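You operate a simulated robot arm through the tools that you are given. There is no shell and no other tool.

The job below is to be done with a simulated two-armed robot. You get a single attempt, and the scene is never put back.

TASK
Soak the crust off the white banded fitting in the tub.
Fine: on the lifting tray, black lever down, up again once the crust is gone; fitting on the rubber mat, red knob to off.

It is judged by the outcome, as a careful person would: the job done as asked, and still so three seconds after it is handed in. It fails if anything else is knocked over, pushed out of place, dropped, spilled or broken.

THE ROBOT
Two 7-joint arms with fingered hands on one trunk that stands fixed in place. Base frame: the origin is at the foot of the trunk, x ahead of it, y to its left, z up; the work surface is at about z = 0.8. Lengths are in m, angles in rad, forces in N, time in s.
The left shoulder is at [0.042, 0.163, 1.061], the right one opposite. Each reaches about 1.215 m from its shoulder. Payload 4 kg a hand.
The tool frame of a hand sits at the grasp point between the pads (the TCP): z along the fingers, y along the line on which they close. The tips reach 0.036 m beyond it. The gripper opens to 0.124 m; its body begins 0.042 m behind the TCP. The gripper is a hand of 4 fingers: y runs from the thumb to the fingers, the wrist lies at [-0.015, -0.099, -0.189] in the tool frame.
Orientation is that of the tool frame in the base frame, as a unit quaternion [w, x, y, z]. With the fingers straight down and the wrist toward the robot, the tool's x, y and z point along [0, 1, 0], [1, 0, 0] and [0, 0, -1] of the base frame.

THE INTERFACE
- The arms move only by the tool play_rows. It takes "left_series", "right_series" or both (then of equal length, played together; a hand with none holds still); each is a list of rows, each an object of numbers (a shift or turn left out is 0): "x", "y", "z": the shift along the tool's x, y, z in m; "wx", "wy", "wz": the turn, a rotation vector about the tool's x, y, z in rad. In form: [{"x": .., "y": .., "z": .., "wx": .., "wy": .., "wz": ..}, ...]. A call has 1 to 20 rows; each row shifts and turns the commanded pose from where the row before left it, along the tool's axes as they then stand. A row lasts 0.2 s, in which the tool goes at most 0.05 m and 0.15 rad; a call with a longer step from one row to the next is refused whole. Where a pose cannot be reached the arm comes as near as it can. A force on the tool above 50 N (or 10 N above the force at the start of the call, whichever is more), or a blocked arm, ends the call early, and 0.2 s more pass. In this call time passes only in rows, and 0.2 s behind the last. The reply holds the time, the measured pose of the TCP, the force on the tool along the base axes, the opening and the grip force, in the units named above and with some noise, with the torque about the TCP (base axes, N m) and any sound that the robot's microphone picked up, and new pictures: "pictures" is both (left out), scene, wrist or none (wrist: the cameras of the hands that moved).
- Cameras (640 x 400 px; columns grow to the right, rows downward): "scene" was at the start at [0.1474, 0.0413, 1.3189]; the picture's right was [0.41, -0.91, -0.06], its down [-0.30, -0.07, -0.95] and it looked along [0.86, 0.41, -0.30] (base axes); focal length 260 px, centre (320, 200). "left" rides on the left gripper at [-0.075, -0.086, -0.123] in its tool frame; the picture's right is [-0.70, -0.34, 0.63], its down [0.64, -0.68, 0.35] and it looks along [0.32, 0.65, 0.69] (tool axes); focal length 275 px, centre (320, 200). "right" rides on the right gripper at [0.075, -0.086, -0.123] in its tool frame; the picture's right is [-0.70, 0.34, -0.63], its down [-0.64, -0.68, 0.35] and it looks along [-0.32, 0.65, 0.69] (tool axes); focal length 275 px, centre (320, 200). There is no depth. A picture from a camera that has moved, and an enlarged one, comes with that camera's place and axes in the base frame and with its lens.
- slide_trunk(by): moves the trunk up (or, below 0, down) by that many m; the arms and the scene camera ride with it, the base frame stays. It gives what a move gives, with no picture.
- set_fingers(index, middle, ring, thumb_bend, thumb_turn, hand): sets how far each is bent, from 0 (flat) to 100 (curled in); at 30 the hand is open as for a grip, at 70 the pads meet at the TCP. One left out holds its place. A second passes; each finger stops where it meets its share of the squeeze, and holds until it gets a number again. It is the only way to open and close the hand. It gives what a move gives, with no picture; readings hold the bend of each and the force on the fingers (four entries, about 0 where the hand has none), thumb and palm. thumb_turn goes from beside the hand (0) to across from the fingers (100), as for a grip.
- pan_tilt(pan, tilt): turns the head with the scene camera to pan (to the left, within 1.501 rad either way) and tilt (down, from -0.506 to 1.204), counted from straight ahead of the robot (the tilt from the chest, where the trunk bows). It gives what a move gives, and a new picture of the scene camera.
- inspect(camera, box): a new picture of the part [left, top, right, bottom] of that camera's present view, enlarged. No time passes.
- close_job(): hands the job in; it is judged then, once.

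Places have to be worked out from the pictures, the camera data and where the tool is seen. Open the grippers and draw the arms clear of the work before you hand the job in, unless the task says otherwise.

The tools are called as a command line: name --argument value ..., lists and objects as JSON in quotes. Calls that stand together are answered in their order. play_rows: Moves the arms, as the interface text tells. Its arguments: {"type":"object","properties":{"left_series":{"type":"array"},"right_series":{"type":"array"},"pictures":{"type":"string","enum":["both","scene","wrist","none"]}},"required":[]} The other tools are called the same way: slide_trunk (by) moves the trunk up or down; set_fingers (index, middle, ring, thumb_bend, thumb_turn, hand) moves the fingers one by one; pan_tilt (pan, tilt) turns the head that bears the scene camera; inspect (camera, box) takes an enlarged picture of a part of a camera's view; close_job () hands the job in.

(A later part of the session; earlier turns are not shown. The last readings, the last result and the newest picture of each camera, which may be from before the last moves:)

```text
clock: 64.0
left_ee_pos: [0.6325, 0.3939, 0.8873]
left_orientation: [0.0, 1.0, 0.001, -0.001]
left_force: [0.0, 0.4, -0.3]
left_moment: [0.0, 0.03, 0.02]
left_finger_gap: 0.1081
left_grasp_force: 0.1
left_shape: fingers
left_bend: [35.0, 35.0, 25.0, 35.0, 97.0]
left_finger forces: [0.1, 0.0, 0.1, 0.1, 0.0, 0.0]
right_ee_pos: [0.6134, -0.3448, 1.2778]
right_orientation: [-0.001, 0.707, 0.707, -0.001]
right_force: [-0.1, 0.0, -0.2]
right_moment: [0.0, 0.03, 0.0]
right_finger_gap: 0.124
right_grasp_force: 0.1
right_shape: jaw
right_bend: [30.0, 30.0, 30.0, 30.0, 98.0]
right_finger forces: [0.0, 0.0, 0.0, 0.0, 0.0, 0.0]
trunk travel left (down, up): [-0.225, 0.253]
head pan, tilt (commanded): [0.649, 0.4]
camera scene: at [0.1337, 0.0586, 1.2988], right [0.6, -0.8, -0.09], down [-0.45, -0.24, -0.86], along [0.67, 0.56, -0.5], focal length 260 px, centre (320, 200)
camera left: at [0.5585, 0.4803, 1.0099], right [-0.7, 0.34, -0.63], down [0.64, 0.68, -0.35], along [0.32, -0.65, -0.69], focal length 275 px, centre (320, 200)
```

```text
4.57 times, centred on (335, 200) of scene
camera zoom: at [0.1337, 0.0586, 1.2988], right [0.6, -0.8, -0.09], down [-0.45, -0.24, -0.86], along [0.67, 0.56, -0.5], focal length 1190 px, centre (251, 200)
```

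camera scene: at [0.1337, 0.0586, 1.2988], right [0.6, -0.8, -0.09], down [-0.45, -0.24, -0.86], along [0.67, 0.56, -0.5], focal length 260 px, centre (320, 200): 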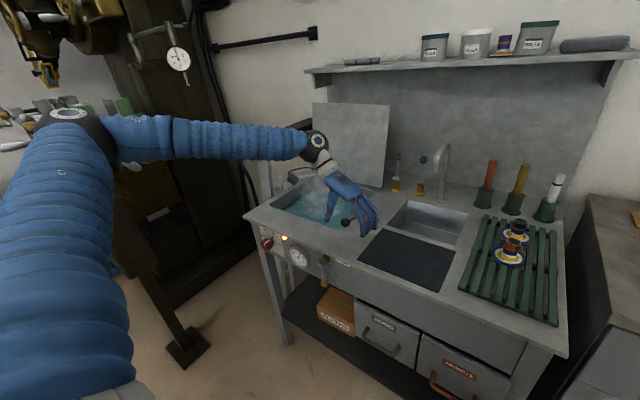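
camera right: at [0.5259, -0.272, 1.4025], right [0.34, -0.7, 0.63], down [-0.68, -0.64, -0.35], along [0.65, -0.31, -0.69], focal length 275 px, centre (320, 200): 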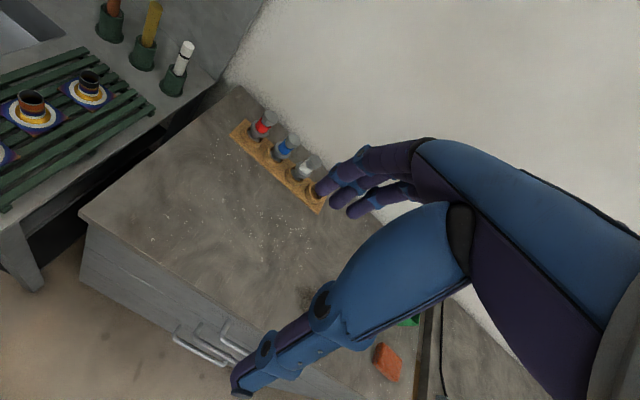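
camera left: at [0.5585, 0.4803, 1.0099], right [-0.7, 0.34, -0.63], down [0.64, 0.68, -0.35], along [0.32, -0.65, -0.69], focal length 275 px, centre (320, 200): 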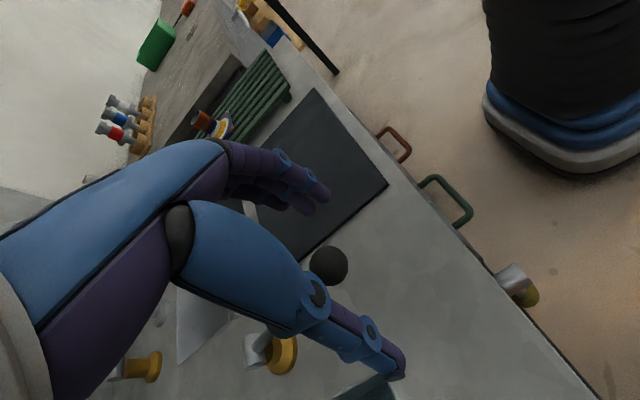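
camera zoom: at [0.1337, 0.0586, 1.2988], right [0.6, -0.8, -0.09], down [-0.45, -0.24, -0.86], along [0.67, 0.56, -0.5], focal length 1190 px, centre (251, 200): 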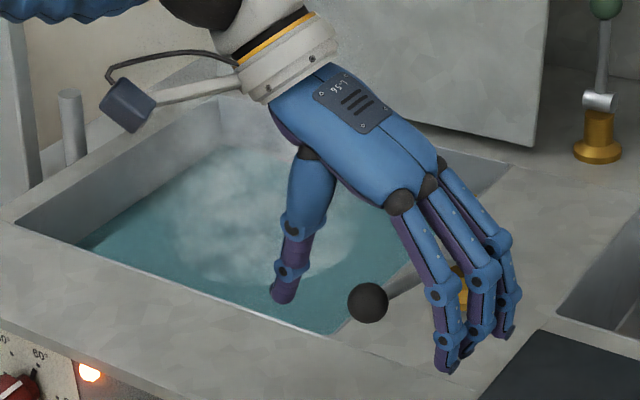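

The ball sits almost centred between thumb and fingers. I settle to ball height, then wait out some more soaking.

play_rows --left_series '[{"y": -0.004, "z": 0.005}, {"z": 0.004}, {}, {}, {}, {}, {}, {}, {}, {}, {}, {}, {}, {}, {}, {}, {}, {}, {}, {}]' --pictures "none"

play_rows --left_series '[{}, {}, {}, {}, {}, {}, {}, {}, {}, {}, {}, {}, {}, {}, {}, {}, {}, {}, {}, {}]' --pictures "none"

inspect --camera "scene" --box '[265, 160, 405, 240]'

```text
clock: 68.2
left_ee_pos: [0.6338, 0.3971, 0.8796]
left_orientation: [0.0, 1.0, 0.0, 0.0]
left_force: [-0.2, -0.7, 0.3]
left_moment: [0.01, -0.01, 0.01]
left_finger_gap: 0.1083
left_grasp_force: 0.2
left_shape: fingers
left_bend: [35.0, 35.0, 25.0, 35.0, 97.0]
left_finger forces: [0.0, 0.0, 0.0, 0.0, 0.0, 0.1]
right_ee_pos: [0.6116, -0.345, 1.2772]
right_orientation: [0.0, 0.707, 0.707, -0.001]
right_force: [-0.7, -0.4, -0.4]
right_moment: [0.04, 0.0, -0.02]
right_finger_gap: 0.1238
right_grasp_force: 0.0
right_shape: jaw
right_bend: [30.0, 30.0, 30.0, 30.0, 98.0]
right_finger forces: [0.0, 0.1, 0.0, 0.1, 0.0, 0.1]
trunk travel left (down, up): [-0.225, 0.253]
head pan, tilt (commanded): [0.649, 0.4]
```

```text
clock: 72.4
left_ee_pos: [0.634, 0.3981, 0.8792]
left_orientation: [0.0, 1.0, 0.0, 0.0]
left_force: [-0.5, 0.3, 0.4]
left_moment: [0.02, -0.01, -0.01]
left_finger_gap: 0.1084
left_grasp_force: 0.0
left_shape: fingers
left_bend: [35.0, 35.0, 25.0, 35.0, 97.0]
left_finger forces: [0.0, 0.0, 0.0, 0.0, 0.0, 0.0]
right_ee_pos: [0.612, -0.3453, 1.2791]
right_orientation: [-0.001, 0.707, 0.707, -0.001]
right_force: [-0.4, -0.7, 0.4]
right_moment: [0.0, -0.01, 0.02]
right_finger_gap: 0.1238
right_grasp_force: 0.1
right_shape: jaw
right_bend: [30.0, 30.0, 30.0, 30.0, 98.0]
right_finger forces: [0.1, 0.0, 0.0, 0.0, 0.0, 0.1]
trunk travel left (down, up): [-0.225, 0.253]
head pan, tilt (commanded): [0.649, 0.4]
```

```text
4.57 times, centred on (335, 200) of scene
camera zoom: at [0.1335, 0.0586, 1.2988], right [0.6, -0.8, -0.09], down [-0.45, -0.24, -0.86], along [0.67, 0.56, -0.5], focal length 1190 px, centre (251, 200)
```

zoom: 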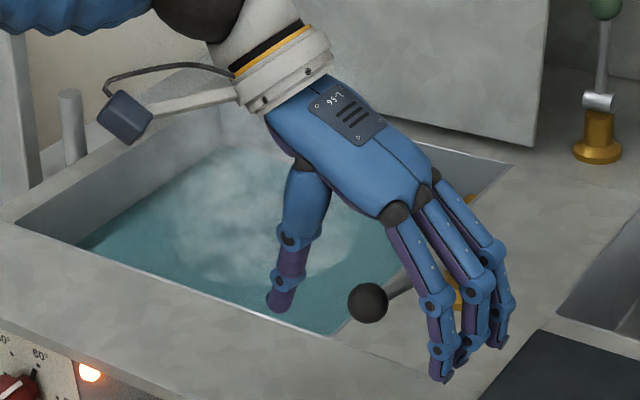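

About 34 s of soak, and the surface haze doesn't let me judge. I pinch the ball now (index and middle against thumb, ring kept out of the shaft's way) so I can raise the tray and look.

set_fingers --hand "left" --index 72 --middle 72 --thumb_bend 72

inspect --camera "left" --box '[220, 140, 460, 400]'

inspect --camera "scene" --box '[305, 170, 405, 240]'

```text
clock: 73.4
left_ee_pos: [0.6332, 0.399, 0.8784]
left_orientation: [-0.001, 1.0, 0.002, -0.001]
left_force: [-6.3, 10.9, -3.1]
left_moment: [0.09, 0.08, -0.08]
left_finger_gap: 0.0048
left_grasp_force: 9.2
left_shape: fingers
left_bend: [72.0, 71.0, 25.0, 67.0, 95.0]
left_finger forces: [1.6, 4.8, 0.0, 0.0, 12.7, 0.0]
right_ee_pos: [0.6128, -0.3438, 1.2785]
right_orientation: [0.0, 0.707, 0.707, -0.001]
right_force: [-0.7, 0.0, -1.0]
right_moment: [0.0, -0.04, 0.01]
right_finger_gap: 0.1238
right_grasp_force: 0.1
right_shape: jaw
right_bend: [30.0, 30.0, 30.0, 30.0, 98.0]
right_finger forces: [0.0, 0.1, 0.0, 0.0, 0.0, 0.1]
trunk travel left (down, up): [-0.225, 0.253]
head pan, tilt (commanded): [0.649, 0.4]
```

```text
1.54 times, centred on (340, 270) of left
camera zoom: at [0.558, 0.485, 1.001], right [-0.7, 0.34, -0.63], down [0.64, 0.68, -0.35], along [0.32, -0.65, -0.69], focal length 424 px, centre (289, 92)
```

zoom: 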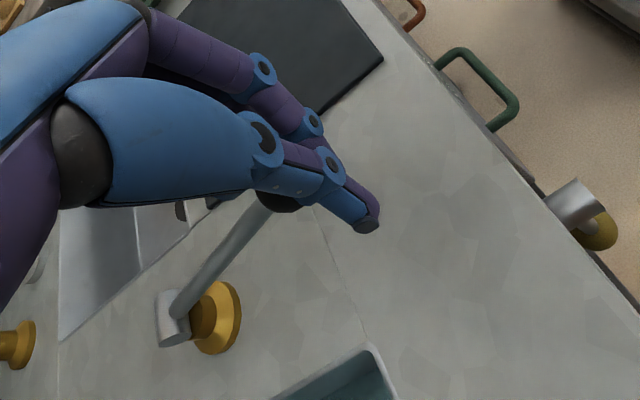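

```text
5.71 times, centred on (355, 205) of scene
camera zoom: at [0.1333, 0.0595, 1.2988], right [0.6, -0.8, -0.09], down [-0.45, -0.24, -0.86], along [0.67, 0.56, -0.5], focal length 1488 px, centre (120, 171)
```

zoom: 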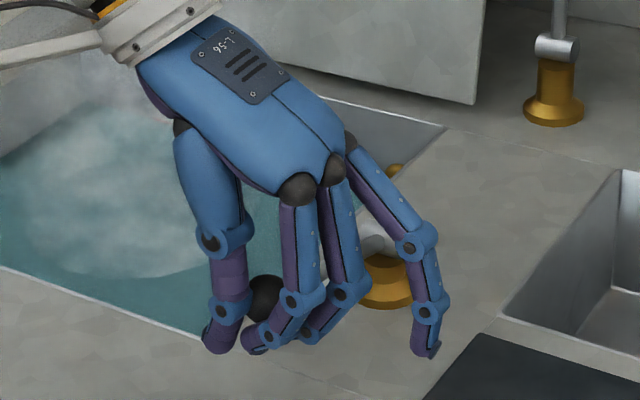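

The thumb is pushing the ball sideways (11 N in y), with the fingertips curled beneath it. I shift the hand 4 mm toward +y to balance, then begin raising along the arc.

play_rows --left_series '[{"y": -0.002}, {"y": -0.002}]' --pictures "none"

```text
clock: 74.0
left_ee_pos: [0.6353, 0.4011, 0.8786]
left_orientation: [-0.001, 1.0, 0.0, -0.001]
left_force: [-6.1, -1.2, -6.5]
left_moment: [-0.06, 0.1, -0.08]
left_finger_gap: 0.0031
left_grasp_force: 8.0
left_shape: fingers
left_bend: [72.0, 67.0, 25.0, 68.0, 95.0]
left_finger forces: [2.8, 5.8, 0.0, 0.0, 7.7, 0.1]
right_ee_pos: [0.612, -0.3452, 1.2784]
right_orientation: [0.0, 0.707, 0.707, -0.001]
right_force: [0.0, 0.8, -0.4]
right_moment: [-0.01, -0.01, 0.02]
right_finger_gap: 0.1237
right_grasp_force: 0.1
right_shape: jaw
right_bend: [30.0, 30.0, 30.0, 30.0, 98.0]
right_finger forces: [0.0, 0.0, 0.0, 0.0, 0.1, 0.0]
trunk travel left (down, up): [-0.225, 0.253]
head pan, tilt (commanded): [0.649, 0.4]
```

The sideways load is gone. I raise the lever along its arc to about 45° first.

play_rows --left_series '[{"x": 0.003, "z": -0.0064}, {"x": 0.003, "z": -0.0064}, {"x": 0.0031, "z": -0.0063}, {"x": 0.005, "z": -0.0072}, {"x": 0.0053, "z": -0.0071}, {"x": 0.0055, "z": -0.007}, {"x": 0.0056, "z": -0.0067}]' --pictures "both"

inspect --camera "scene" --box '[265, 150, 405, 230]'

inspect --camera "left" --box '[220, 140, 460, 400]'

```text
clock: 75.6
left_ee_pos: [0.6618, 0.4037, 0.9294]
left_orientation: [0.0, 1.0, 0.002, 0.001]
left_force: [-27.2, 5.0, 10.2]
left_moment: [0.05, 0.7, -0.31]
left_finger_gap: 0.0035
left_grasp_force: 19.8
left_shape: fingers
left_bend: [71.0, 67.0, 25.0, 69.0, 95.0]
left_finger forces: [11.6, 8.3, 0.0, 0.0, 19.0, 0.1]
right_ee_pos: [0.6105, -0.3465, 1.2792]
right_orientation: [0.001, 0.707, 0.707, 0.0]
right_force: [0.5, -0.2, -0.4]
right_moment: [-0.01, 0.0, 0.01]
right_finger_gap: 0.1237
right_grasp_force: 0.1
right_shape: jaw
right_bend: [30.0, 30.0, 30.0, 30.0, 98.0]
right_finger forces: [0.0, 0.0, 0.0, 0.0, 0.1, 0.1]
trunk travel left (down, up): [-0.225, 0.253]
head pan, tilt (commanded): [0.649, 0.4]
camera scene: at [0.1309, 0.0585, 1.2992], right [0.6, -0.8, -0.09], down [-0.45, -0.24, -0.86], along [0.67, 0.56, -0.5], focal length 260 px, centre (320, 200)
camera left: at [0.587, 0.4897, 1.0519], right [-0.7, 0.34, -0.63], down [0.64, 0.68, -0.34], along [0.32, -0.65, -0.69], focal length 275 px, centre (320, 200)
```

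scene: 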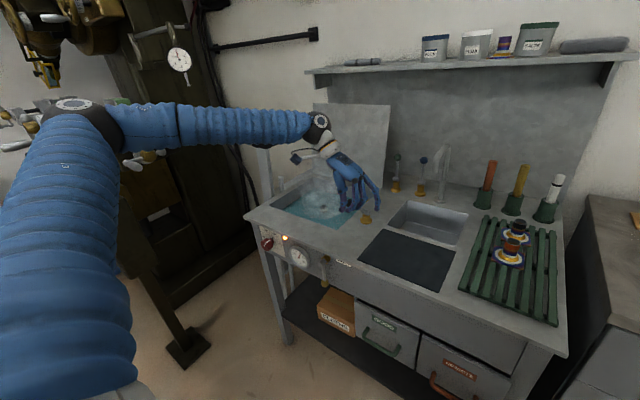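
left: 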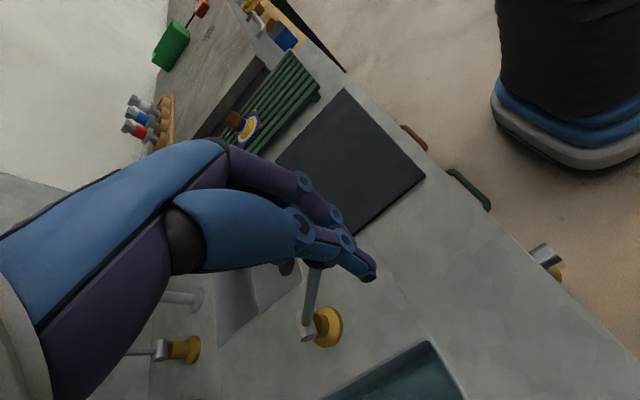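

```text
4.57 times, centred on (335, 190) of scene
camera zoom: at [0.1309, 0.0585, 1.2992], right [0.6, -0.8, -0.09], down [-0.45, -0.24, -0.86], along [0.67, 0.56, -0.5], focal length 1190 px, centre (251, 246)
```

zoom: 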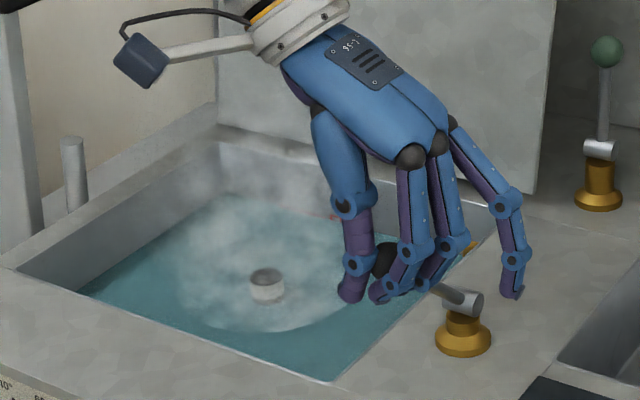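

```text
1.54 times, centred on (340, 270) of left
camera zoom: at [0.587, 0.4897, 1.0519], right [-0.7, 0.34, -0.63], down [0.64, 0.68, -0.34], along [0.32, -0.65, -0.69], focal length 424 px, centre (289, 92)
```

zoom: 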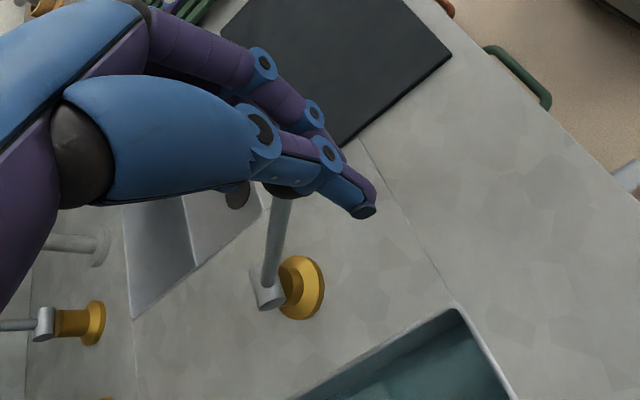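

The tube top has come out of the water, but I feel about 26 N pushing inward along the lever, so my arc radius was slightly small. I relieve that outward and continue on a 0.14 m radius in small steps.

play_rows --left_series '[{"x": -0.003, "z": -0.003}, {"x": 0.0055, "z": -0.0056}, {"x": 0.0066, "z": -0.0052}, {"x": 0.007, "z": -0.0045}]' --pictures "none"

inspect --camera "scene" --box '[265, 150, 405, 230]'

```text
clock: 76.6
left_ee_pos: [0.6802, 0.4024, 0.9454]
left_orientation: [0.0, 1.0, 0.003, 0.0]
left_force: [-17.3, 3.9, 6.6]
left_moment: [-0.05, 0.45, -0.19]
left_finger_gap: 0.0018
left_grasp_force: 14.4
left_shape: fingers
left_bend: [72.0, 68.0, 25.0, 69.0, 96.0]
left_finger forces: [4.1, 10.7, 0.0, 0.1, 13.2, 0.0]
right_ee_pos: [0.6098, -0.3454, 1.2801]
right_orientation: [0.0, 0.708, 0.707, -0.001]
right_force: [-0.3, 0.6, 0.2]
right_moment: [0.03, 0.01, -0.03]
right_finger_gap: 0.1235
right_grasp_force: 0.1
right_shape: jaw
right_bend: [30.0, 30.0, 30.0, 30.0, 98.0]
right_finger forces: [0.0, 0.0, 0.1, 0.0, 0.0, 0.0]
trunk travel left (down, up): [-0.225, 0.253]
head pan, tilt (commanded): [0.649, 0.4]
```

```text
4.57 times, centred on (335, 190) of scene
camera zoom: at [0.1317, 0.0584, 1.2991], right [0.6, -0.8, -0.09], down [-0.45, -0.24, -0.86], along [0.67, 0.56, -0.5], focal length 1190 px, centre (251, 246)
```

zoom: 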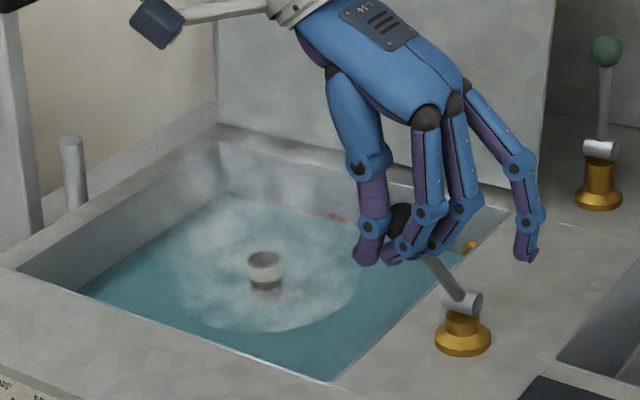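

The tube is rising and force is easing. I carry on along the arc.

play_rows --left_series '[{"x": 0.0045, "z": -0.0045}, {"x": 0.006, "z": -0.0036}, {"x": 0.0062, "z": -0.003}, {"x": 0.0064, "z": -0.0027}, {"x": 0.0066, "z": -0.0023}]' --pictures "none"

inspect --camera "scene" --box '[265, 150, 405, 230]'

```text
clock: 77.8
left_ee_pos: [0.7114, 0.4026, 0.9621]
left_orientation: [0.0, 1.0, 0.0, 0.0]
left_force: [-10.0, -3.9, 1.6]
left_moment: [-0.12, 0.19, -0.12]
left_finger_gap: 0.0
left_grasp_force: 5.1
left_shape: fingers
left_bend: [72.0, 71.0, 25.0, 69.0, 97.0]
left_finger forces: [0.0, 9.6, 0.0, 0.0, 0.4, 0.0]
right_ee_pos: [0.6117, -0.3464, 1.2789]
right_orientation: [0.0, 0.707, 0.707, 0.0]
right_force: [-0.5, -0.1, 0.1]
right_moment: [0.05, 0.01, -0.02]
right_finger_gap: 0.1238
right_grasp_force: 0.1
right_shape: jaw
right_bend: [30.0, 30.0, 30.0, 30.0, 98.0]
right_finger forces: [0.0, 0.1, 0.1, 0.0, 0.1, 0.1]
trunk travel left (down, up): [-0.225, 0.253]
head pan, tilt (commanded): [0.649, 0.4]
```

```text
4.57 times, centred on (335, 190) of scene
camera zoom: at [0.1329, 0.058, 1.2989], right [0.6, -0.8, -0.09], down [-0.45, -0.23, -0.86], along [0.67, 0.56, -0.5], focal length 1190 px, centre (251, 246)
```

zoom: 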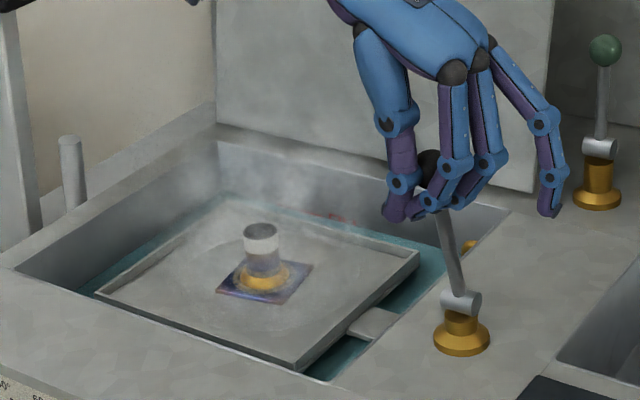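

The tray is out of the water. I zoom in on the fitting to see whether the white crust ring is gone.

inspect --camera "scene" --box '[305, 185, 340, 215]'

inspect --camera "scene" --box '[490, 215, 540, 270]'

```text
13.33 times, centred on (322, 200) of scene
camera zoom: at [0.1329, 0.058, 1.2989], right [0.6, -0.8, -0.09], down [-0.45, -0.23, -0.86], along [0.67, 0.56, -0.5], focal length 3472 px, centre (287, 200)
```

zoom: 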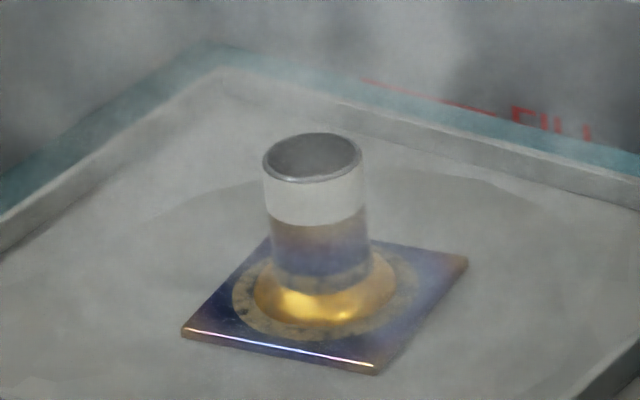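

```text
7.27 times, centred on (515, 242) of scene
camera zoom: at [0.1329, 0.058, 1.2989], right [0.6, -0.8, -0.09], down [-0.45, -0.23, -0.86], along [0.67, 0.56, -0.5], focal length 1894 px, centre (-1098, -109)
```

zoom: 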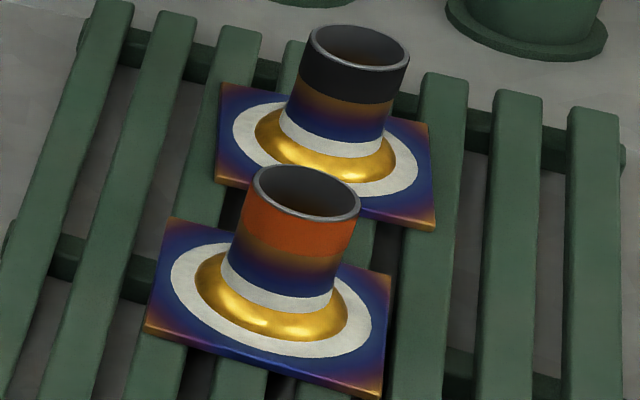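

Progress but not finished: the ring is now only mottled remnants, while the untouched fittings show solid white. It needs more soaking, so I let go of the ball, rise, and turn the hand back to the raking pose to push the lever down again.

set_fingers --hand "left" --index 35 --middle 35 --ring 35 --thumb_bend 35

play_rows --left_series '[{"z": -0.02}, {"z": -0.03}, {"z": -0.03}, {"z": -0.03}, {"x": -0.01, "y": 0.007}, {"x": -0.01, "y": 0.007}, {"wz": -0.1428}, {"wz": -0.1428}, {"wz": -0.1428}, {"wz": -0.1428}, {"wz": -0.1428}, {"wz": -0.1428}, {"wz": -0.1428}, {"wz": -0.1428}, {"wz": -0.1428}, {"wz": -0.1428}, {"wz": -0.1428}]' --pictures "both"

inspect --camera "scene" --box '[265, 150, 405, 230]'

inspect --camera "left" --box '[240, 130, 480, 330]'

```text
clock: 78.8
left_ee_pos: [0.7121, 0.4037, 0.9608]
left_orientation: [0.0, 1.0, 0.0, -0.001]
left_force: [-0.1, 0.3, -0.1]
left_moment: [0.04, 0.0, 0.0]
left_finger_gap: 0.1081
left_grasp_force: 0.1
left_shape: fingers
left_bend: [35.0, 35.0, 35.0, 35.0, 97.0]
left_finger forces: [0.0, 0.0, 0.0, 0.0, 0.0, 0.0]
right_ee_pos: [0.6124, -0.346, 1.2776]
right_orientation: [0.0, 0.707, 0.707, 0.0]
right_force: [0.2, -0.2, -0.4]
right_moment: [0.0, 0.02, 0.01]
right_finger_gap: 0.1241
right_grasp_force: 0.1
right_shape: jaw
right_bend: [30.0, 30.0, 30.0, 30.0, 98.0]
right_finger forces: [0.0, 0.1, 0.0, 0.0, 0.0, 0.1]
trunk travel left (down, up): [-0.225, 0.253]
head pan, tilt (commanded): [0.649, 0.4]
```

```text
clock: 82.4
left_ee_pos: [0.6908, 0.3894, 1.0711]
left_orientation: [-0.001, 0.706, 0.708, 0.001]
left_force: [0.5, 0.6, -0.4]
left_moment: [-0.04, 0.01, -0.01]
left_finger_gap: 0.1082
left_grasp_force: 0.1
left_shape: fingers
left_bend: [35.0, 35.0, 35.0, 35.0, 97.0]
left_finger forces: [0.0, 0.0, 0.1, 0.0, 0.0, 0.0]
right_ee_pos: [0.6119, -0.3463, 1.2776]
right_orientation: [-0.001, 0.707, 0.707, 0.0]
right_force: [-0.5, -1.1, -0.1]
right_moment: [0.01, -0.02, 0.0]
right_finger_gap: 0.1237
right_grasp_force: 0.1
right_shape: jaw
right_bend: [30.0, 30.0, 30.0, 30.0, 98.0]
right_finger forces: [0.0, 0.0, 0.0, 0.0, 0.1, 0.0]
trunk travel left (down, up): [-0.225, 0.253]
head pan, tilt (commanded): [0.649, 0.4]
camera scene: at [0.1334, 0.0579, 1.2989], right [0.6, -0.8, -0.09], down [-0.45, -0.23, -0.86], along [0.67, 0.56, -0.5], focal length 260 px, centre (320, 200)
camera left: at [0.6047, 0.3143, 1.1939], right [-0.33, -0.7, -0.63], down [-0.68, 0.64, -0.35], along [0.65, 0.32, -0.69], focal length 275 px, centre (320, 200)
```

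scene: 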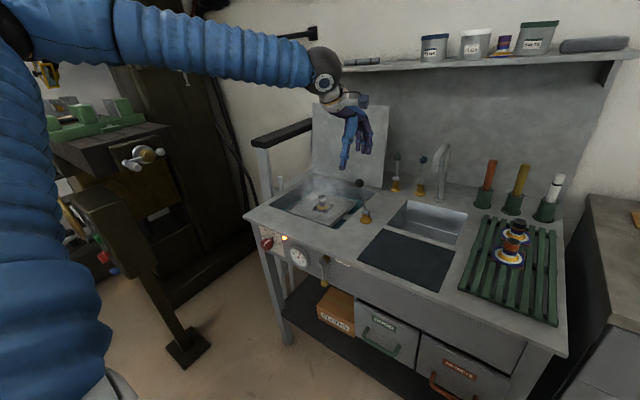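
left: 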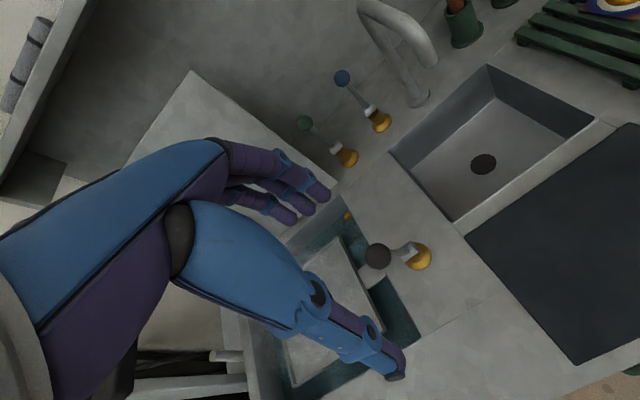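

```text
4.57 times, centred on (335, 190) of scene
camera zoom: at [0.1334, 0.0579, 1.2989], right [0.6, -0.8, -0.09], down [-0.45, -0.23, -0.86], along [0.67, 0.56, -0.5], focal length 1190 px, centre (251, 246)
```

zoom: 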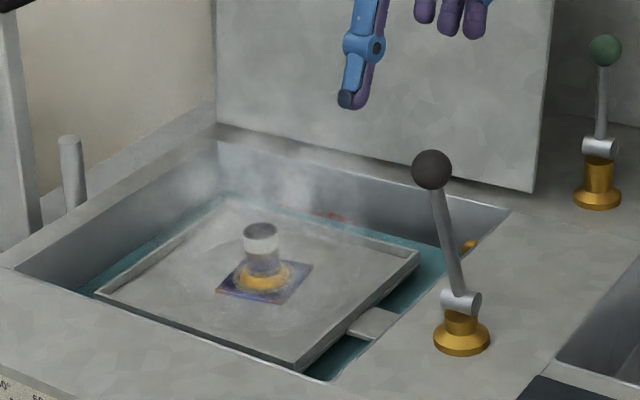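

```text
2.00 times, centred on (360, 230) of left
camera zoom: at [0.6047, 0.3143, 1.1939], right [-0.33, -0.7, -0.63], down [-0.68, 0.64, -0.35], along [0.65, 0.32, -0.69], focal length 551 px, centre (240, 140)
```

zoom: 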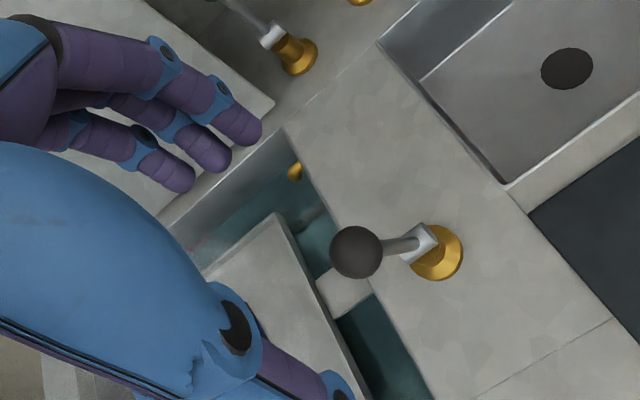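

The ball is at about [0.722, 0.394, 0.957] and the fingers are above and behind it. I descend behind it and pull along the arc again.

play_rows --left_series '[{"z": 0.03}, {"z": 0.03}, {"z": 0.028}, {"y": -0.006, "z": 0.004}, {"y": -0.0078, "z": 0.0017}, {"y": -0.0078, "z": 0.0017}, {"y": -0.0078, "z": 0.0017}, {"y": -0.0078, "z": 0.0017}, {"y": -0.0075, "z": 0.0039}, {"y": -0.0075, "z": 0.0039}, {"y": -0.0075, "z": 0.0039}, {"y": -0.0075, "z": 0.0039}]' --pictures "none"

inspect --camera "scene" --box '[265, 150, 405, 230]'

```text
clock: 85.0
left_ee_pos: [0.6244, 0.3891, 0.9553]
left_orientation: [-0.001, 0.707, 0.707, -0.001]
left_force: [4.3, 0.1, -3.6]
left_moment: [0.0, 0.07, -0.04]
left_finger_gap: 0.1095
left_grasp_force: 2.8
left_shape: fingers
left_bend: [34.0, 32.0, 35.0, 35.0, 97.0]
left_finger forces: [1.2, 4.6, 0.1, 0.0, 0.1, 0.1]
right_ee_pos: [0.6126, -0.3457, 1.2774]
right_orientation: [-0.001, 0.707, 0.707, -0.001]
right_force: [0.2, 1.2, -0.6]
right_moment: [-0.02, 0.02, 0.01]
right_finger_gap: 0.1239
right_grasp_force: 0.0
right_shape: jaw
right_bend: [30.0, 30.0, 30.0, 30.0, 98.0]
right_finger forces: [0.1, 0.1, 0.1, 0.0, 0.0, 0.0]
trunk travel left (down, up): [-0.225, 0.253]
head pan, tilt (commanded): [0.649, 0.4]
```

```text
4.57 times, centred on (335, 190) of scene
camera zoom: at [0.1341, 0.0588, 1.2987], right [0.6, -0.8, -0.09], down [-0.45, -0.24, -0.86], along [0.67, 0.56, -0.5], focal length 1190 px, centre (251, 246)
```

zoom: 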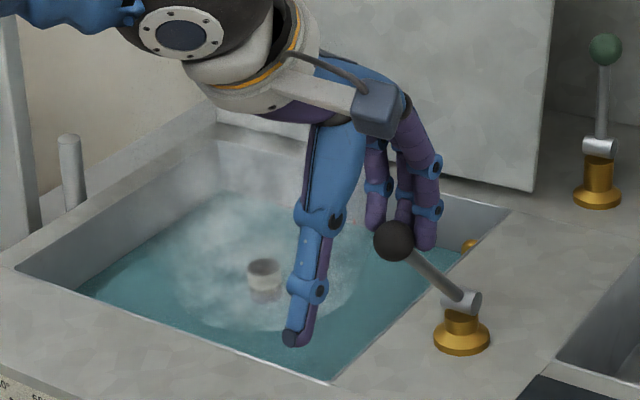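

The lever is at about 45° and following nicely with light force. I continue to the down stop.

play_rows --left_series '[{"y": -0.0063, "z": 0.0055}, {"y": -0.0063, "z": 0.0055}, {"y": -0.0063, "z": 0.006}, {"y": -0.0063, "z": 0.006}, {"y": -0.005, "z": 0.006}, {"y": -0.004, "z": 0.0065}, {"y": -0.004, "z": 0.0065}, {"y": -0.003, "z": 0.005}]' --pictures "none"

inspect --camera "scene" --box '[265, 150, 405, 230]'

```text
clock: 86.8
left_ee_pos: [0.5835, 0.3891, 0.9088]
left_orientation: [0.0, 0.707, 0.708, -0.001]
left_force: [10.1, -0.8, -1.1]
left_moment: [-0.01, -0.14, -0.06]
left_finger_gap: 0.1116
left_grasp_force: 4.2
left_shape: fingers
left_bend: [33.0, 27.0, 35.0, 35.0, 97.0]
left_finger forces: [2.1, 6.2, 0.1, 0.1, 0.0, 0.0]
right_ee_pos: [0.614, -0.3462, 1.2784]
right_orientation: [-0.001, 0.707, 0.707, -0.001]
right_force: [0.6, 0.0, 0.0]
right_moment: [0.0, -0.02, 0.0]
right_finger_gap: 0.1239
right_grasp_force: 0.0
right_shape: jaw
right_bend: [30.0, 30.0, 30.0, 30.0, 98.0]
right_finger forces: [0.0, 0.0, 0.0, 0.1, 0.0, 0.1]
trunk travel left (down, up): [-0.225, 0.253]
head pan, tilt (commanded): [0.649, 0.4]
```

```text
4.57 times, centred on (335, 190) of scene
camera zoom: at [0.1342, 0.0586, 1.2987], right [0.6, -0.8, -0.09], down [-0.45, -0.24, -0.86], along [0.67, 0.56, -0.5], focal length 1190 px, centre (251, 246)
```

zoom: 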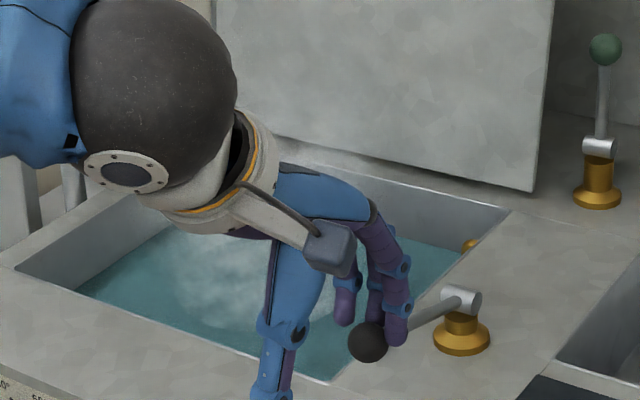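

The ball is within a few millimetres of the earlier stop position. I give one more small push down, then lift the hand off and turn it to the pinch pose while soaking.

play_rows --left_series '[{"y": -0.003, "z": 0.005}, {"y": -0.003, "z": 0.004}, {"y": 0.006}, {"y": 0.008, "z": -0.004}, {"z": -0.02}, {"z": -0.03}, {"z": -0.04}, {"z": -0.04}, {"z": -0.04}]' --pictures "none"

inspect --camera "scene" --box '[265, 160, 405, 240]'

```text
clock: 88.8
left_ee_pos: [0.5888, 0.3893, 1.0755]
left_orientation: [0.0, 0.706, 0.708, 0.001]
left_force: [0.0, 0.0, -0.5]
left_moment: [-0.01, -0.01, 0.02]
left_finger_gap: 0.1087
left_grasp_force: 0.0
left_shape: fingers
left_bend: [35.0, 35.0, 35.0, 35.0, 97.0]
left_finger forces: [0.1, 0.0, 0.0, 0.0, 0.0, 0.0]
right_ee_pos: [0.6125, -0.3465, 1.2795]
right_orientation: [0.0, 0.707, 0.707, 0.0]
right_force: [-0.1, 0.7, -0.5]
right_moment: [0.05, -0.03, 0.01]
right_finger_gap: 0.1238
right_grasp_force: 0.3
right_shape: jaw
right_bend: [30.0, 30.0, 30.0, 30.0, 98.0]
right_finger forces: [0.1, 0.0, 0.1, 0.0, 0.1, 0.0]
trunk travel left (down, up): [-0.225, 0.253]
head pan, tilt (commanded): [0.649, 0.4]
```

```text
4.57 times, centred on (335, 200) of scene
camera zoom: at [0.1328, 0.058, 1.299], right [0.6, -0.8, -0.09], down [-0.45, -0.23, -0.86], along [0.67, 0.56, -0.5], focal length 1190 px, centre (251, 200)
```

zoom: 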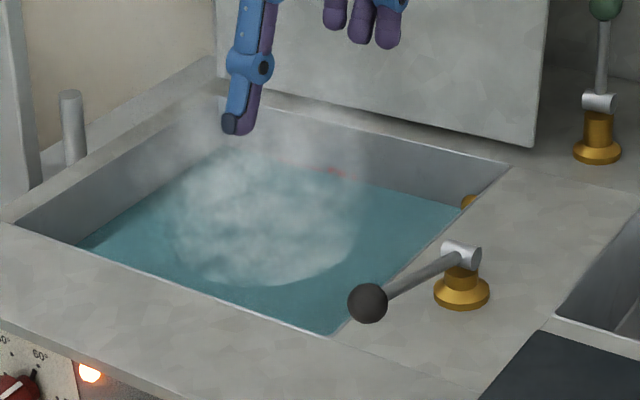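

The lever is back at the same stop and the fitting is submerged again. I turn the hand to the pinch pose and wait out a longer soak above the lever.

play_rows --left_series '[{"y": 0.023, "x": 0.006}, {"y": 0.023, "x": 0.006}, {"wz": 0.1428}, {"wz": 0.1428}, {"wz": 0.1428}, {"wz": 0.1428}, {"wz": 0.1428}, {"wz": 0.1428}, {"wz": 0.1428}, {"wz": 0.1428}, {"wz": 0.1428}, {"wz": 0.1428}, {"wz": 0.1428}]' --pictures "none"

set_fingers --hand "left" --ring 25

play_rows --left_series '[{"z": 0.03}, {"z": 0.03}, {"z": 0.03}, {"z": 0.03}, {"z": 0.03}, {"z": 0.03}, {"z": 0.012}, {}, {}, {}, {}, {}, {}, {}, {}, {}, {}, {}, {}, {}]' --pictures "wrist"

```text
clock: 91.6
left_ee_pos: [0.6353, 0.4012, 1.0732]
left_orientation: [0.0, 1.0, 0.0, 0.0]
left_force: [0.0, 0.2, -0.3]
left_moment: [-0.01, -0.02, -0.01]
left_finger_gap: 0.1085
left_grasp_force: 0.1
left_shape: fingers
left_bend: [35.0, 35.0, 35.0, 35.0, 97.0]
left_finger forces: [0.0, 0.1, 0.0, 0.0, 0.1, 0.0]
right_ee_pos: [0.6125, -0.346, 1.2775]
right_orientation: [0.0, 0.707, 0.707, 0.0]
right_force: [-0.1, 0.6, -0.1]
right_moment: [-0.02, 0.0, 0.0]
right_finger_gap: 0.1237
right_grasp_force: 0.0
right_shape: jaw
right_bend: [30.0, 30.0, 30.0, 30.0, 98.0]
right_finger forces: [0.0, 0.0, 0.1, 0.0, 0.0, 0.0]
trunk travel left (down, up): [-0.225, 0.253]
head pan, tilt (commanded): [0.649, 0.4]
```

```text
clock: 92.6
left_ee_pos: [0.6367, 0.401, 1.0739]
left_orientation: [0.0, 1.0, 0.001, 0.0]
left_force: [0.4, 0.9, 0.0]
left_moment: [-0.02, 0.0, 0.0]
left_finger_gap: 0.1085
left_grasp_force: 0.0
left_shape: fingers
left_bend: [35.0, 35.0, 25.0, 35.0, 97.0]
left_finger forces: [0.1, 0.0, 0.0, 0.0, 0.0, 0.0]
right_ee_pos: [0.6114, -0.3461, 1.2779]
right_orientation: [-0.001, 0.707, 0.707, -0.001]
right_force: [0.9, 0.6, 0.2]
right_moment: [0.0, -0.01, 0.02]
right_finger_gap: 0.1235
right_grasp_force: 0.0
right_shape: jaw
right_bend: [30.0, 30.0, 30.0, 30.0, 98.0]
right_finger forces: [0.1, 0.0, 0.0, 0.1, 0.0, 0.1]
trunk travel left (down, up): [-0.225, 0.253]
head pan, tilt (commanded): [0.649, 0.4]
```

```text
clock: 96.8
left_ee_pos: [0.6361, 0.4008, 0.8841]
left_orientation: [0.0, 1.0, 0.001, 0.0]
left_force: [0.5, -0.8, -0.4]
left_moment: [-0.03, 0.0, 0.01]
left_finger_gap: 0.1084
left_grasp_force: 0.1
left_shape: fingers
left_bend: [35.0, 35.0, 25.0, 35.0, 97.0]
left_finger forces: [0.0, 0.2, 0.0, 0.1, 0.1, 0.0]
right_ee_pos: [0.6122, -0.347, 1.2782]
right_orientation: [-0.001, 0.707, 0.707, -0.001]
right_force: [-0.3, 0.0, -0.3]
right_moment: [-0.01, -0.01, -0.01]
right_finger_gap: 0.1238
right_grasp_force: 0.0
right_shape: jaw
right_bend: [30.0, 30.0, 30.0, 30.0, 98.0]
right_finger forces: [0.0, 0.1, 0.0, 0.1, 0.1, 0.0]
trunk travel left (down, up): [-0.225, 0.253]
head pan, tilt (commanded): [0.649, 0.4]
camera left: at [0.5607, 0.4861, 1.0061], right [-0.7, 0.34, -0.63], down [0.64, 0.68, -0.35], along [0.32, -0.65, -0.69], focal length 275 px, centre (320, 200)
```

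left: 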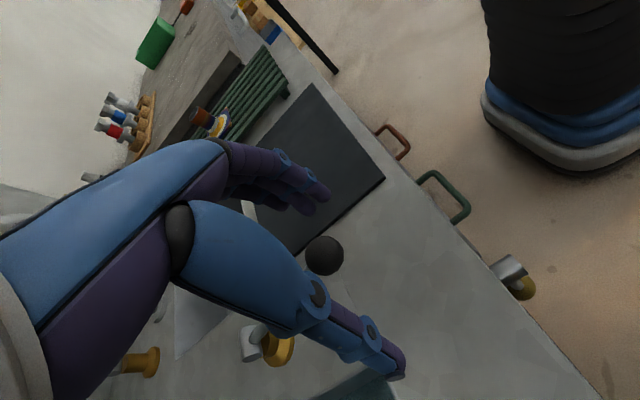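

In position around the ball. I now simply wait for the soak, about 30 s more.

play_rows --left_series '[{"z": 0.003}, {"z": 0.002}, {}, {}, {}, {}, {}, {}, {}, {}, {}, {}, {}, {}, {}, {}, {}, {}, {}, {}]' --pictures "none"

play_rows --left_series '[{}, {}, {}, {}, {}, {}, {}, {}, {}, {}, {}, {}, {}, {}, {}, {}, {}, {}, {}, {}]' --pictures "none"

play_rows --left_series '[{}, {}, {}, {}, {}, {}, {}, {}, {}, {}, {}, {}, {}, {}, {}, {}, {}, {}, {}, {}]' --pictures "none"

play_rows --left_series '[{}, {}, {}, {}, {}, {}, {}, {}, {}, {}, {}, {}, {}, {}, {}, {}, {}, {}, {}, {}]' --pictures "none"

play_rows --left_series '[{}, {}, {}, {}, {}, {}, {}, {}, {}, {}, {}, {}, {}, {}, {}, {}, {}, {}, {}, {}]' --pictures "none"

play_rows --left_series '[{}, {}, {}, {}, {}, {}, {}, {}, {}, {}, {}, {}, {}, {}, {}, {}, {}, {}, {}, {}]' --pictures "none"

inspect --camera "scene" --box '[265, 160, 405, 240]'

```text
clock: 101.0
left_ee_pos: [0.6365, 0.4004, 0.8766]
left_orientation: [0.0, 1.0, 0.0, 0.0]
left_force: [0.0, 0.5, -0.3]
left_moment: [0.01, 0.02, 0.01]
left_finger_gap: 0.1083
left_grasp_force: 0.0
left_shape: fingers
left_bend: [35.0, 35.0, 25.0, 35.0, 97.0]
left_finger forces: [0.0, 0.0, 0.0, 0.1, 0.1, 0.1]
right_ee_pos: [0.6122, -0.3445, 1.2783]
right_orientation: [-0.001, 0.708, 0.707, -0.001]
right_force: [-0.3, -0.3, 0.6]
right_moment: [0.01, 0.0, -0.01]
right_finger_gap: 0.1237
right_grasp_force: 0.0
right_shape: jaw
right_bend: [30.0, 30.0, 30.0, 30.0, 98.0]
right_finger forces: [0.0, 0.0, 0.0, 0.0, 0.0, 0.0]
trunk travel left (down, up): [-0.225, 0.253]
head pan, tilt (commanded): [0.649, 0.4]
```

```text
clock: 105.2
left_ee_pos: [0.6357, 0.4001, 0.8775]
left_orientation: [0.0, 1.0, 0.0, -0.001]
left_force: [0.3, 0.7, 0.1]
left_moment: [0.01, 0.0, -0.01]
left_finger_gap: 0.1087
left_grasp_force: 0.1
left_shape: fingers
left_bend: [35.0, 35.0, 25.0, 35.0, 97.0]
left_finger forces: [0.0, 0.0, 0.0, 0.0, 0.1, 0.1]
right_ee_pos: [0.6133, -0.3465, 1.278]
right_orientation: [-0.001, 0.706, 0.708, -0.001]
right_force: [0.1, 0.1, -0.4]
right_moment: [0.02, 0.0, 0.0]
right_finger_gap: 0.1237
right_grasp_force: 0.0
right_shape: jaw
right_bend: [30.0, 30.0, 30.0, 30.0, 98.0]
right_finger forces: [0.0, 0.0, 0.1, 0.0, 0.1, 0.0]
trunk travel left (down, up): [-0.225, 0.253]
head pan, tilt (commanded): [0.649, 0.4]
```

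```text
clock: 109.4
left_ee_pos: [0.6364, 0.4003, 0.8776]
left_orientation: [0.001, 1.0, 0.001, 0.0]
left_force: [-0.9, 0.3, -1.0]
left_moment: [0.01, 0.01, -0.03]
left_finger_gap: 0.1084
left_grasp_force: 0.0
left_shape: fingers
left_bend: [35.0, 35.0, 25.0, 35.0, 97.0]
left_finger forces: [0.0, 0.0, 0.1, 0.0, 0.0, 0.0]
right_ee_pos: [0.6121, -0.3457, 1.2784]
right_orientation: [-0.001, 0.707, 0.707, 0.0]
right_force: [0.5, 0.7, 0.3]
right_moment: [0.01, 0.01, 0.03]
right_finger_gap: 0.1237
right_grasp_force: 0.0
right_shape: jaw
right_bend: [30.0, 30.0, 30.0, 30.0, 98.0]
right_finger forces: [0.0, 0.1, 0.1, 0.0, 0.0, 0.1]
trunk travel left (down, up): [-0.225, 0.253]
head pan, tilt (commanded): [0.649, 0.4]
```

```text
clock: 113.6
left_ee_pos: [0.6369, 0.4006, 0.8794]
left_orientation: [0.0, 1.0, 0.001, -0.001]
left_force: [0.7, 0.7, 0.2]
left_moment: [-0.01, -0.03, -0.04]
left_finger_gap: 0.1085
left_grasp_force: 0.2
left_shape: fingers
left_bend: [35.0, 35.0, 25.0, 35.0, 97.0]
left_finger forces: [0.0, 0.0, 0.0, 0.0, 0.1, 0.0]
right_ee_pos: [0.6112, -0.3465, 1.2786]
right_orientation: [-0.001, 0.707, 0.707, 0.0]
right_force: [-0.3, -0.6, -0.4]
right_moment: [0.03, -0.03, -0.01]
right_finger_gap: 0.1237
right_grasp_force: 0.0
right_shape: jaw
right_bend: [30.0, 30.0, 30.0, 30.0, 98.0]
right_finger forces: [0.1, 0.0, 0.0, 0.1, 0.0, 0.0]
trunk travel left (down, up): [-0.225, 0.253]
head pan, tilt (commanded): [0.649, 0.4]
```

```text
clock: 117.8
left_ee_pos: [0.6364, 0.3996, 0.8769]
left_orientation: [0.0, 1.0, 0.001, -0.001]
left_force: [-0.6, 0.9, 0.1]
left_moment: [0.02, 0.0, -0.03]
left_finger_gap: 0.1086
left_grasp_force: 0.1
left_shape: fingers
left_bend: [35.0, 35.0, 25.0, 35.0, 97.0]
left_finger forces: [0.1, 0.1, 0.1, 0.1, 0.0, 0.1]
right_ee_pos: [0.6113, -0.3454, 1.2785]
right_orientation: [-0.001, 0.707, 0.707, -0.001]
right_force: [-0.5, 0.1, 0.2]
right_moment: [-0.01, -0.02, 0.01]
right_finger_gap: 0.1236
right_grasp_force: 0.0
right_shape: jaw
right_bend: [30.0, 30.0, 30.0, 30.0, 98.0]
right_finger forces: [0.0, 0.1, 0.0, 0.0, 0.0, 0.0]
trunk travel left (down, up): [-0.225, 0.253]
head pan, tilt (commanded): [0.649, 0.4]
```

```text
clock: 122.0
left_ee_pos: [0.6358, 0.4004, 0.8773]
left_orientation: [0.0, 1.0, 0.001, 0.0]
left_force: [-0.8, -0.1, -0.5]
left_moment: [-0.01, -0.01, 0.0]
left_finger_gap: 0.1085
left_grasp_force: 0.1
left_shape: fingers
left_bend: [35.0, 35.0, 25.0, 35.0, 97.0]
left_finger forces: [0.1, 0.0, 0.0, 0.0, 0.0, 0.1]
right_ee_pos: [0.6127, -0.3443, 1.2786]
right_orientation: [0.0, 0.707, 0.707, -0.001]
right_force: [-0.2, 0.1, 0.3]
right_moment: [0.0, -0.04, 0.03]
right_finger_gap: 0.1239
right_grasp_force: 0.0
right_shape: jaw
right_bend: [30.0, 30.0, 30.0, 30.0, 98.0]
right_finger forces: [0.0, 0.1, 0.0, 0.1, 0.0, 0.1]
trunk travel left (down, up): [-0.225, 0.253]
head pan, tilt (commanded): [0.649, 0.4]
```

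```text
4.57 times, centred on (335, 200) of scene
camera zoom: at [0.1335, 0.0586, 1.2988], right [0.6, -0.8, -0.09], down [-0.45, -0.24, -0.86], along [0.67, 0.56, -0.5], focal length 1190 px, centre (251, 200)
```

zoom: 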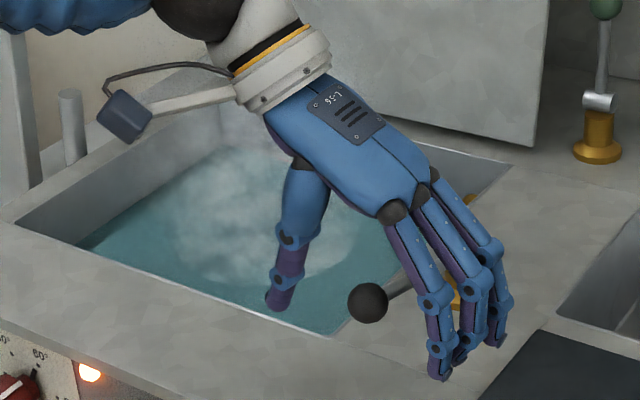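

About 36 s into the second soak. I add a few more seconds, then pinch the ball.

play_rows --left_series '[{}, {}, {}, {}, {}, {}, {}, {}, {}, {}, {}, {}, {}, {}, {}, {}, {}, {}, {}, {}]' --pictures "none"

play_rows --left_series '[{}, {}, {}, {}, {}, {}, {}, {}, {}, {}, {}, {}, {}, {}, {}, {}, {}, {}, {}, {}]' --pictures "none"

set_fingers --hand "left" --index 72 --middle 72 --thumb_bend 70

inspect --camera "scene" --box '[305, 170, 405, 240]'

```text
clock: 126.2
left_ee_pos: [0.6367, 0.4001, 0.8776]
left_orientation: [0.0, 1.0, 0.001, 0.0]
left_force: [0.3, -0.2, -0.2]
left_moment: [0.0, 0.01, 0.05]
left_finger_gap: 0.1083
left_grasp_force: 0.1
left_shape: fingers
left_bend: [35.0, 35.0, 25.0, 35.0, 97.0]
left_finger forces: [0.1, 0.0, 0.1, 0.0, 0.1, 0.0]
right_ee_pos: [0.6123, -0.3463, 1.2779]
right_orientation: [-0.002, 0.707, 0.707, -0.001]
right_force: [0.2, 0.1, -1.0]
right_moment: [-0.03, 0.01, 0.02]
right_finger_gap: 0.1237
right_grasp_force: 0.0
right_shape: jaw
right_bend: [30.0, 30.0, 30.0, 30.0, 98.0]
right_finger forces: [0.1, 0.1, 0.0, 0.0, 0.0, 0.1]
trunk travel left (down, up): [-0.225, 0.253]
head pan, tilt (commanded): [0.649, 0.4]
```

```text
clock: 130.4
left_ee_pos: [0.6353, 0.4009, 0.8762]
left_orientation: [0.0, 1.0, 0.0, 0.0]
left_force: [-0.5, 0.6, 0.6]
left_moment: [0.0, -0.01, 0.0]
left_finger_gap: 0.1087
left_grasp_force: 0.1
left_shape: fingers
left_bend: [35.0, 35.0, 25.0, 35.0, 97.0]
left_finger forces: [0.0, 0.0, 0.1, 0.1, 0.1, 0.1]
right_ee_pos: [0.612, -0.3458, 1.2775]
right_orientation: [0.0, 0.707, 0.707, 0.0]
right_force: [-0.7, 0.2, -0.4]
right_moment: [0.0, -0.01, 0.0]
right_finger_gap: 0.1239
right_grasp_force: 0.1
right_shape: jaw
right_bend: [30.0, 30.0, 30.0, 30.0, 98.0]
right_finger forces: [0.1, 0.0, 0.0, 0.0, 0.0, 0.0]
trunk travel left (down, up): [-0.225, 0.253]
head pan, tilt (commanded): [0.649, 0.4]
```

```text
clock: 131.4
left_ee_pos: [0.636, 0.4002, 0.8776]
left_orientation: [0.0, 1.0, 0.001, -0.001]
left_force: [-0.8, 12.4, -3.1]
left_moment: [0.1, 0.03, -0.1]
left_finger_gap: 0.0106
left_grasp_force: 11.2
left_shape: fingers
left_bend: [71.0, 71.0, 25.0, 65.0, 97.0]
left_finger forces: [3.5, 4.5, 0.0, 0.0, 13.8, 0.0]
right_ee_pos: [0.6129, -0.3441, 1.2786]
right_orientation: [-0.001, 0.708, 0.706, 0.0]
right_force: [0.1, -0.1, 0.1]
right_moment: [-0.01, -0.01, -0.01]
right_finger_gap: 0.1237
right_grasp_force: 0.1
right_shape: jaw
right_bend: [30.0, 30.0, 30.0, 30.0, 98.0]
right_finger forces: [0.1, 0.0, 0.0, 0.1, 0.0, 0.1]
trunk travel left (down, up): [-0.225, 0.253]
head pan, tilt (commanded): [0.649, 0.4]
```

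```text
5.71 times, centred on (355, 205) of scene
camera zoom: at [0.1336, 0.0595, 1.2987], right [0.6, -0.8, -0.09], down [-0.45, -0.24, -0.86], along [0.67, 0.56, -0.5], focal length 1488 px, centre (120, 171)
```

zoom: 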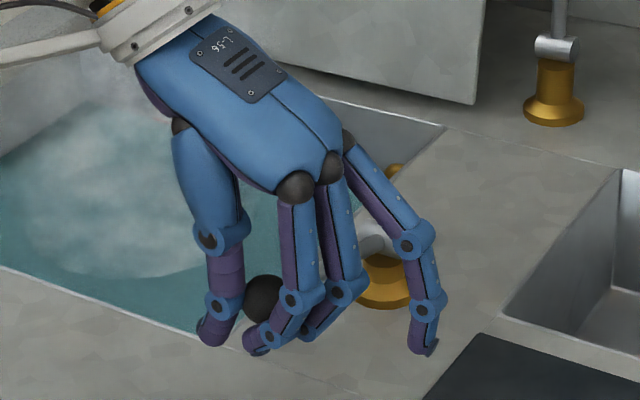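

I balance the sideways load by shifting 4 mm to +y and raise the lever along the better-fitted arc (radius about 0.141 m).

play_rows --left_series '[{"y": -0.002}, {"y": -0.002}, {"x": 0.0034, "z": -0.007}, {"x": 0.0038, "z": -0.0068}, {"x": 0.0041, "z": -0.0066}, {"x": 0.0045, "z": -0.0063}, {"x": 0.0049, "z": -0.0062}]' --pictures "none"

inspect --camera "scene" --box '[265, 150, 405, 230]'

```text
clock: 133.0
left_ee_pos: [0.6555, 0.4047, 0.9117]
left_orientation: [0.0, 1.0, 0.002, 0.001]
left_force: [-27.0, 7.8, 6.4]
left_moment: [0.06, 0.63, -0.4]
left_finger_gap: 0.0111
left_grasp_force: 18.5
left_shape: fingers
left_bend: [71.0, 69.0, 25.0, 67.0, 95.0]
left_finger forces: [11.6, 7.6, 0.0, 0.0, 17.8, 0.0]
right_ee_pos: [0.6097, -0.3438, 1.2798]
right_orientation: [0.0, 0.707, 0.707, 0.0]
right_force: [0.6, 0.0, 0.3]
right_moment: [-0.03, -0.02, 0.01]
right_finger_gap: 0.1236
right_grasp_force: 0.1
right_shape: jaw
right_bend: [30.0, 30.0, 30.0, 30.0, 98.0]
right_finger forces: [0.0, 0.0, 0.1, 0.0, 0.0, 0.0]
trunk travel left (down, up): [-0.225, 0.253]
head pan, tilt (commanded): [0.649, 0.4]
```

```text
4.57 times, centred on (335, 190) of scene
camera zoom: at [0.1309, 0.0589, 1.2992], right [0.6, -0.8, -0.09], down [-0.45, -0.24, -0.86], along [0.67, 0.56, -0.5], focal length 1190 px, centre (251, 246)
```

zoom: 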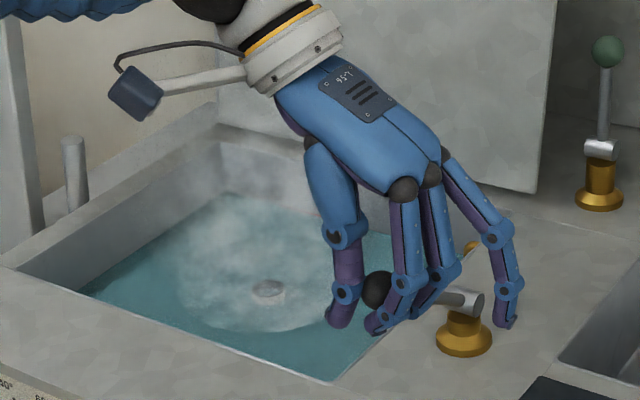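

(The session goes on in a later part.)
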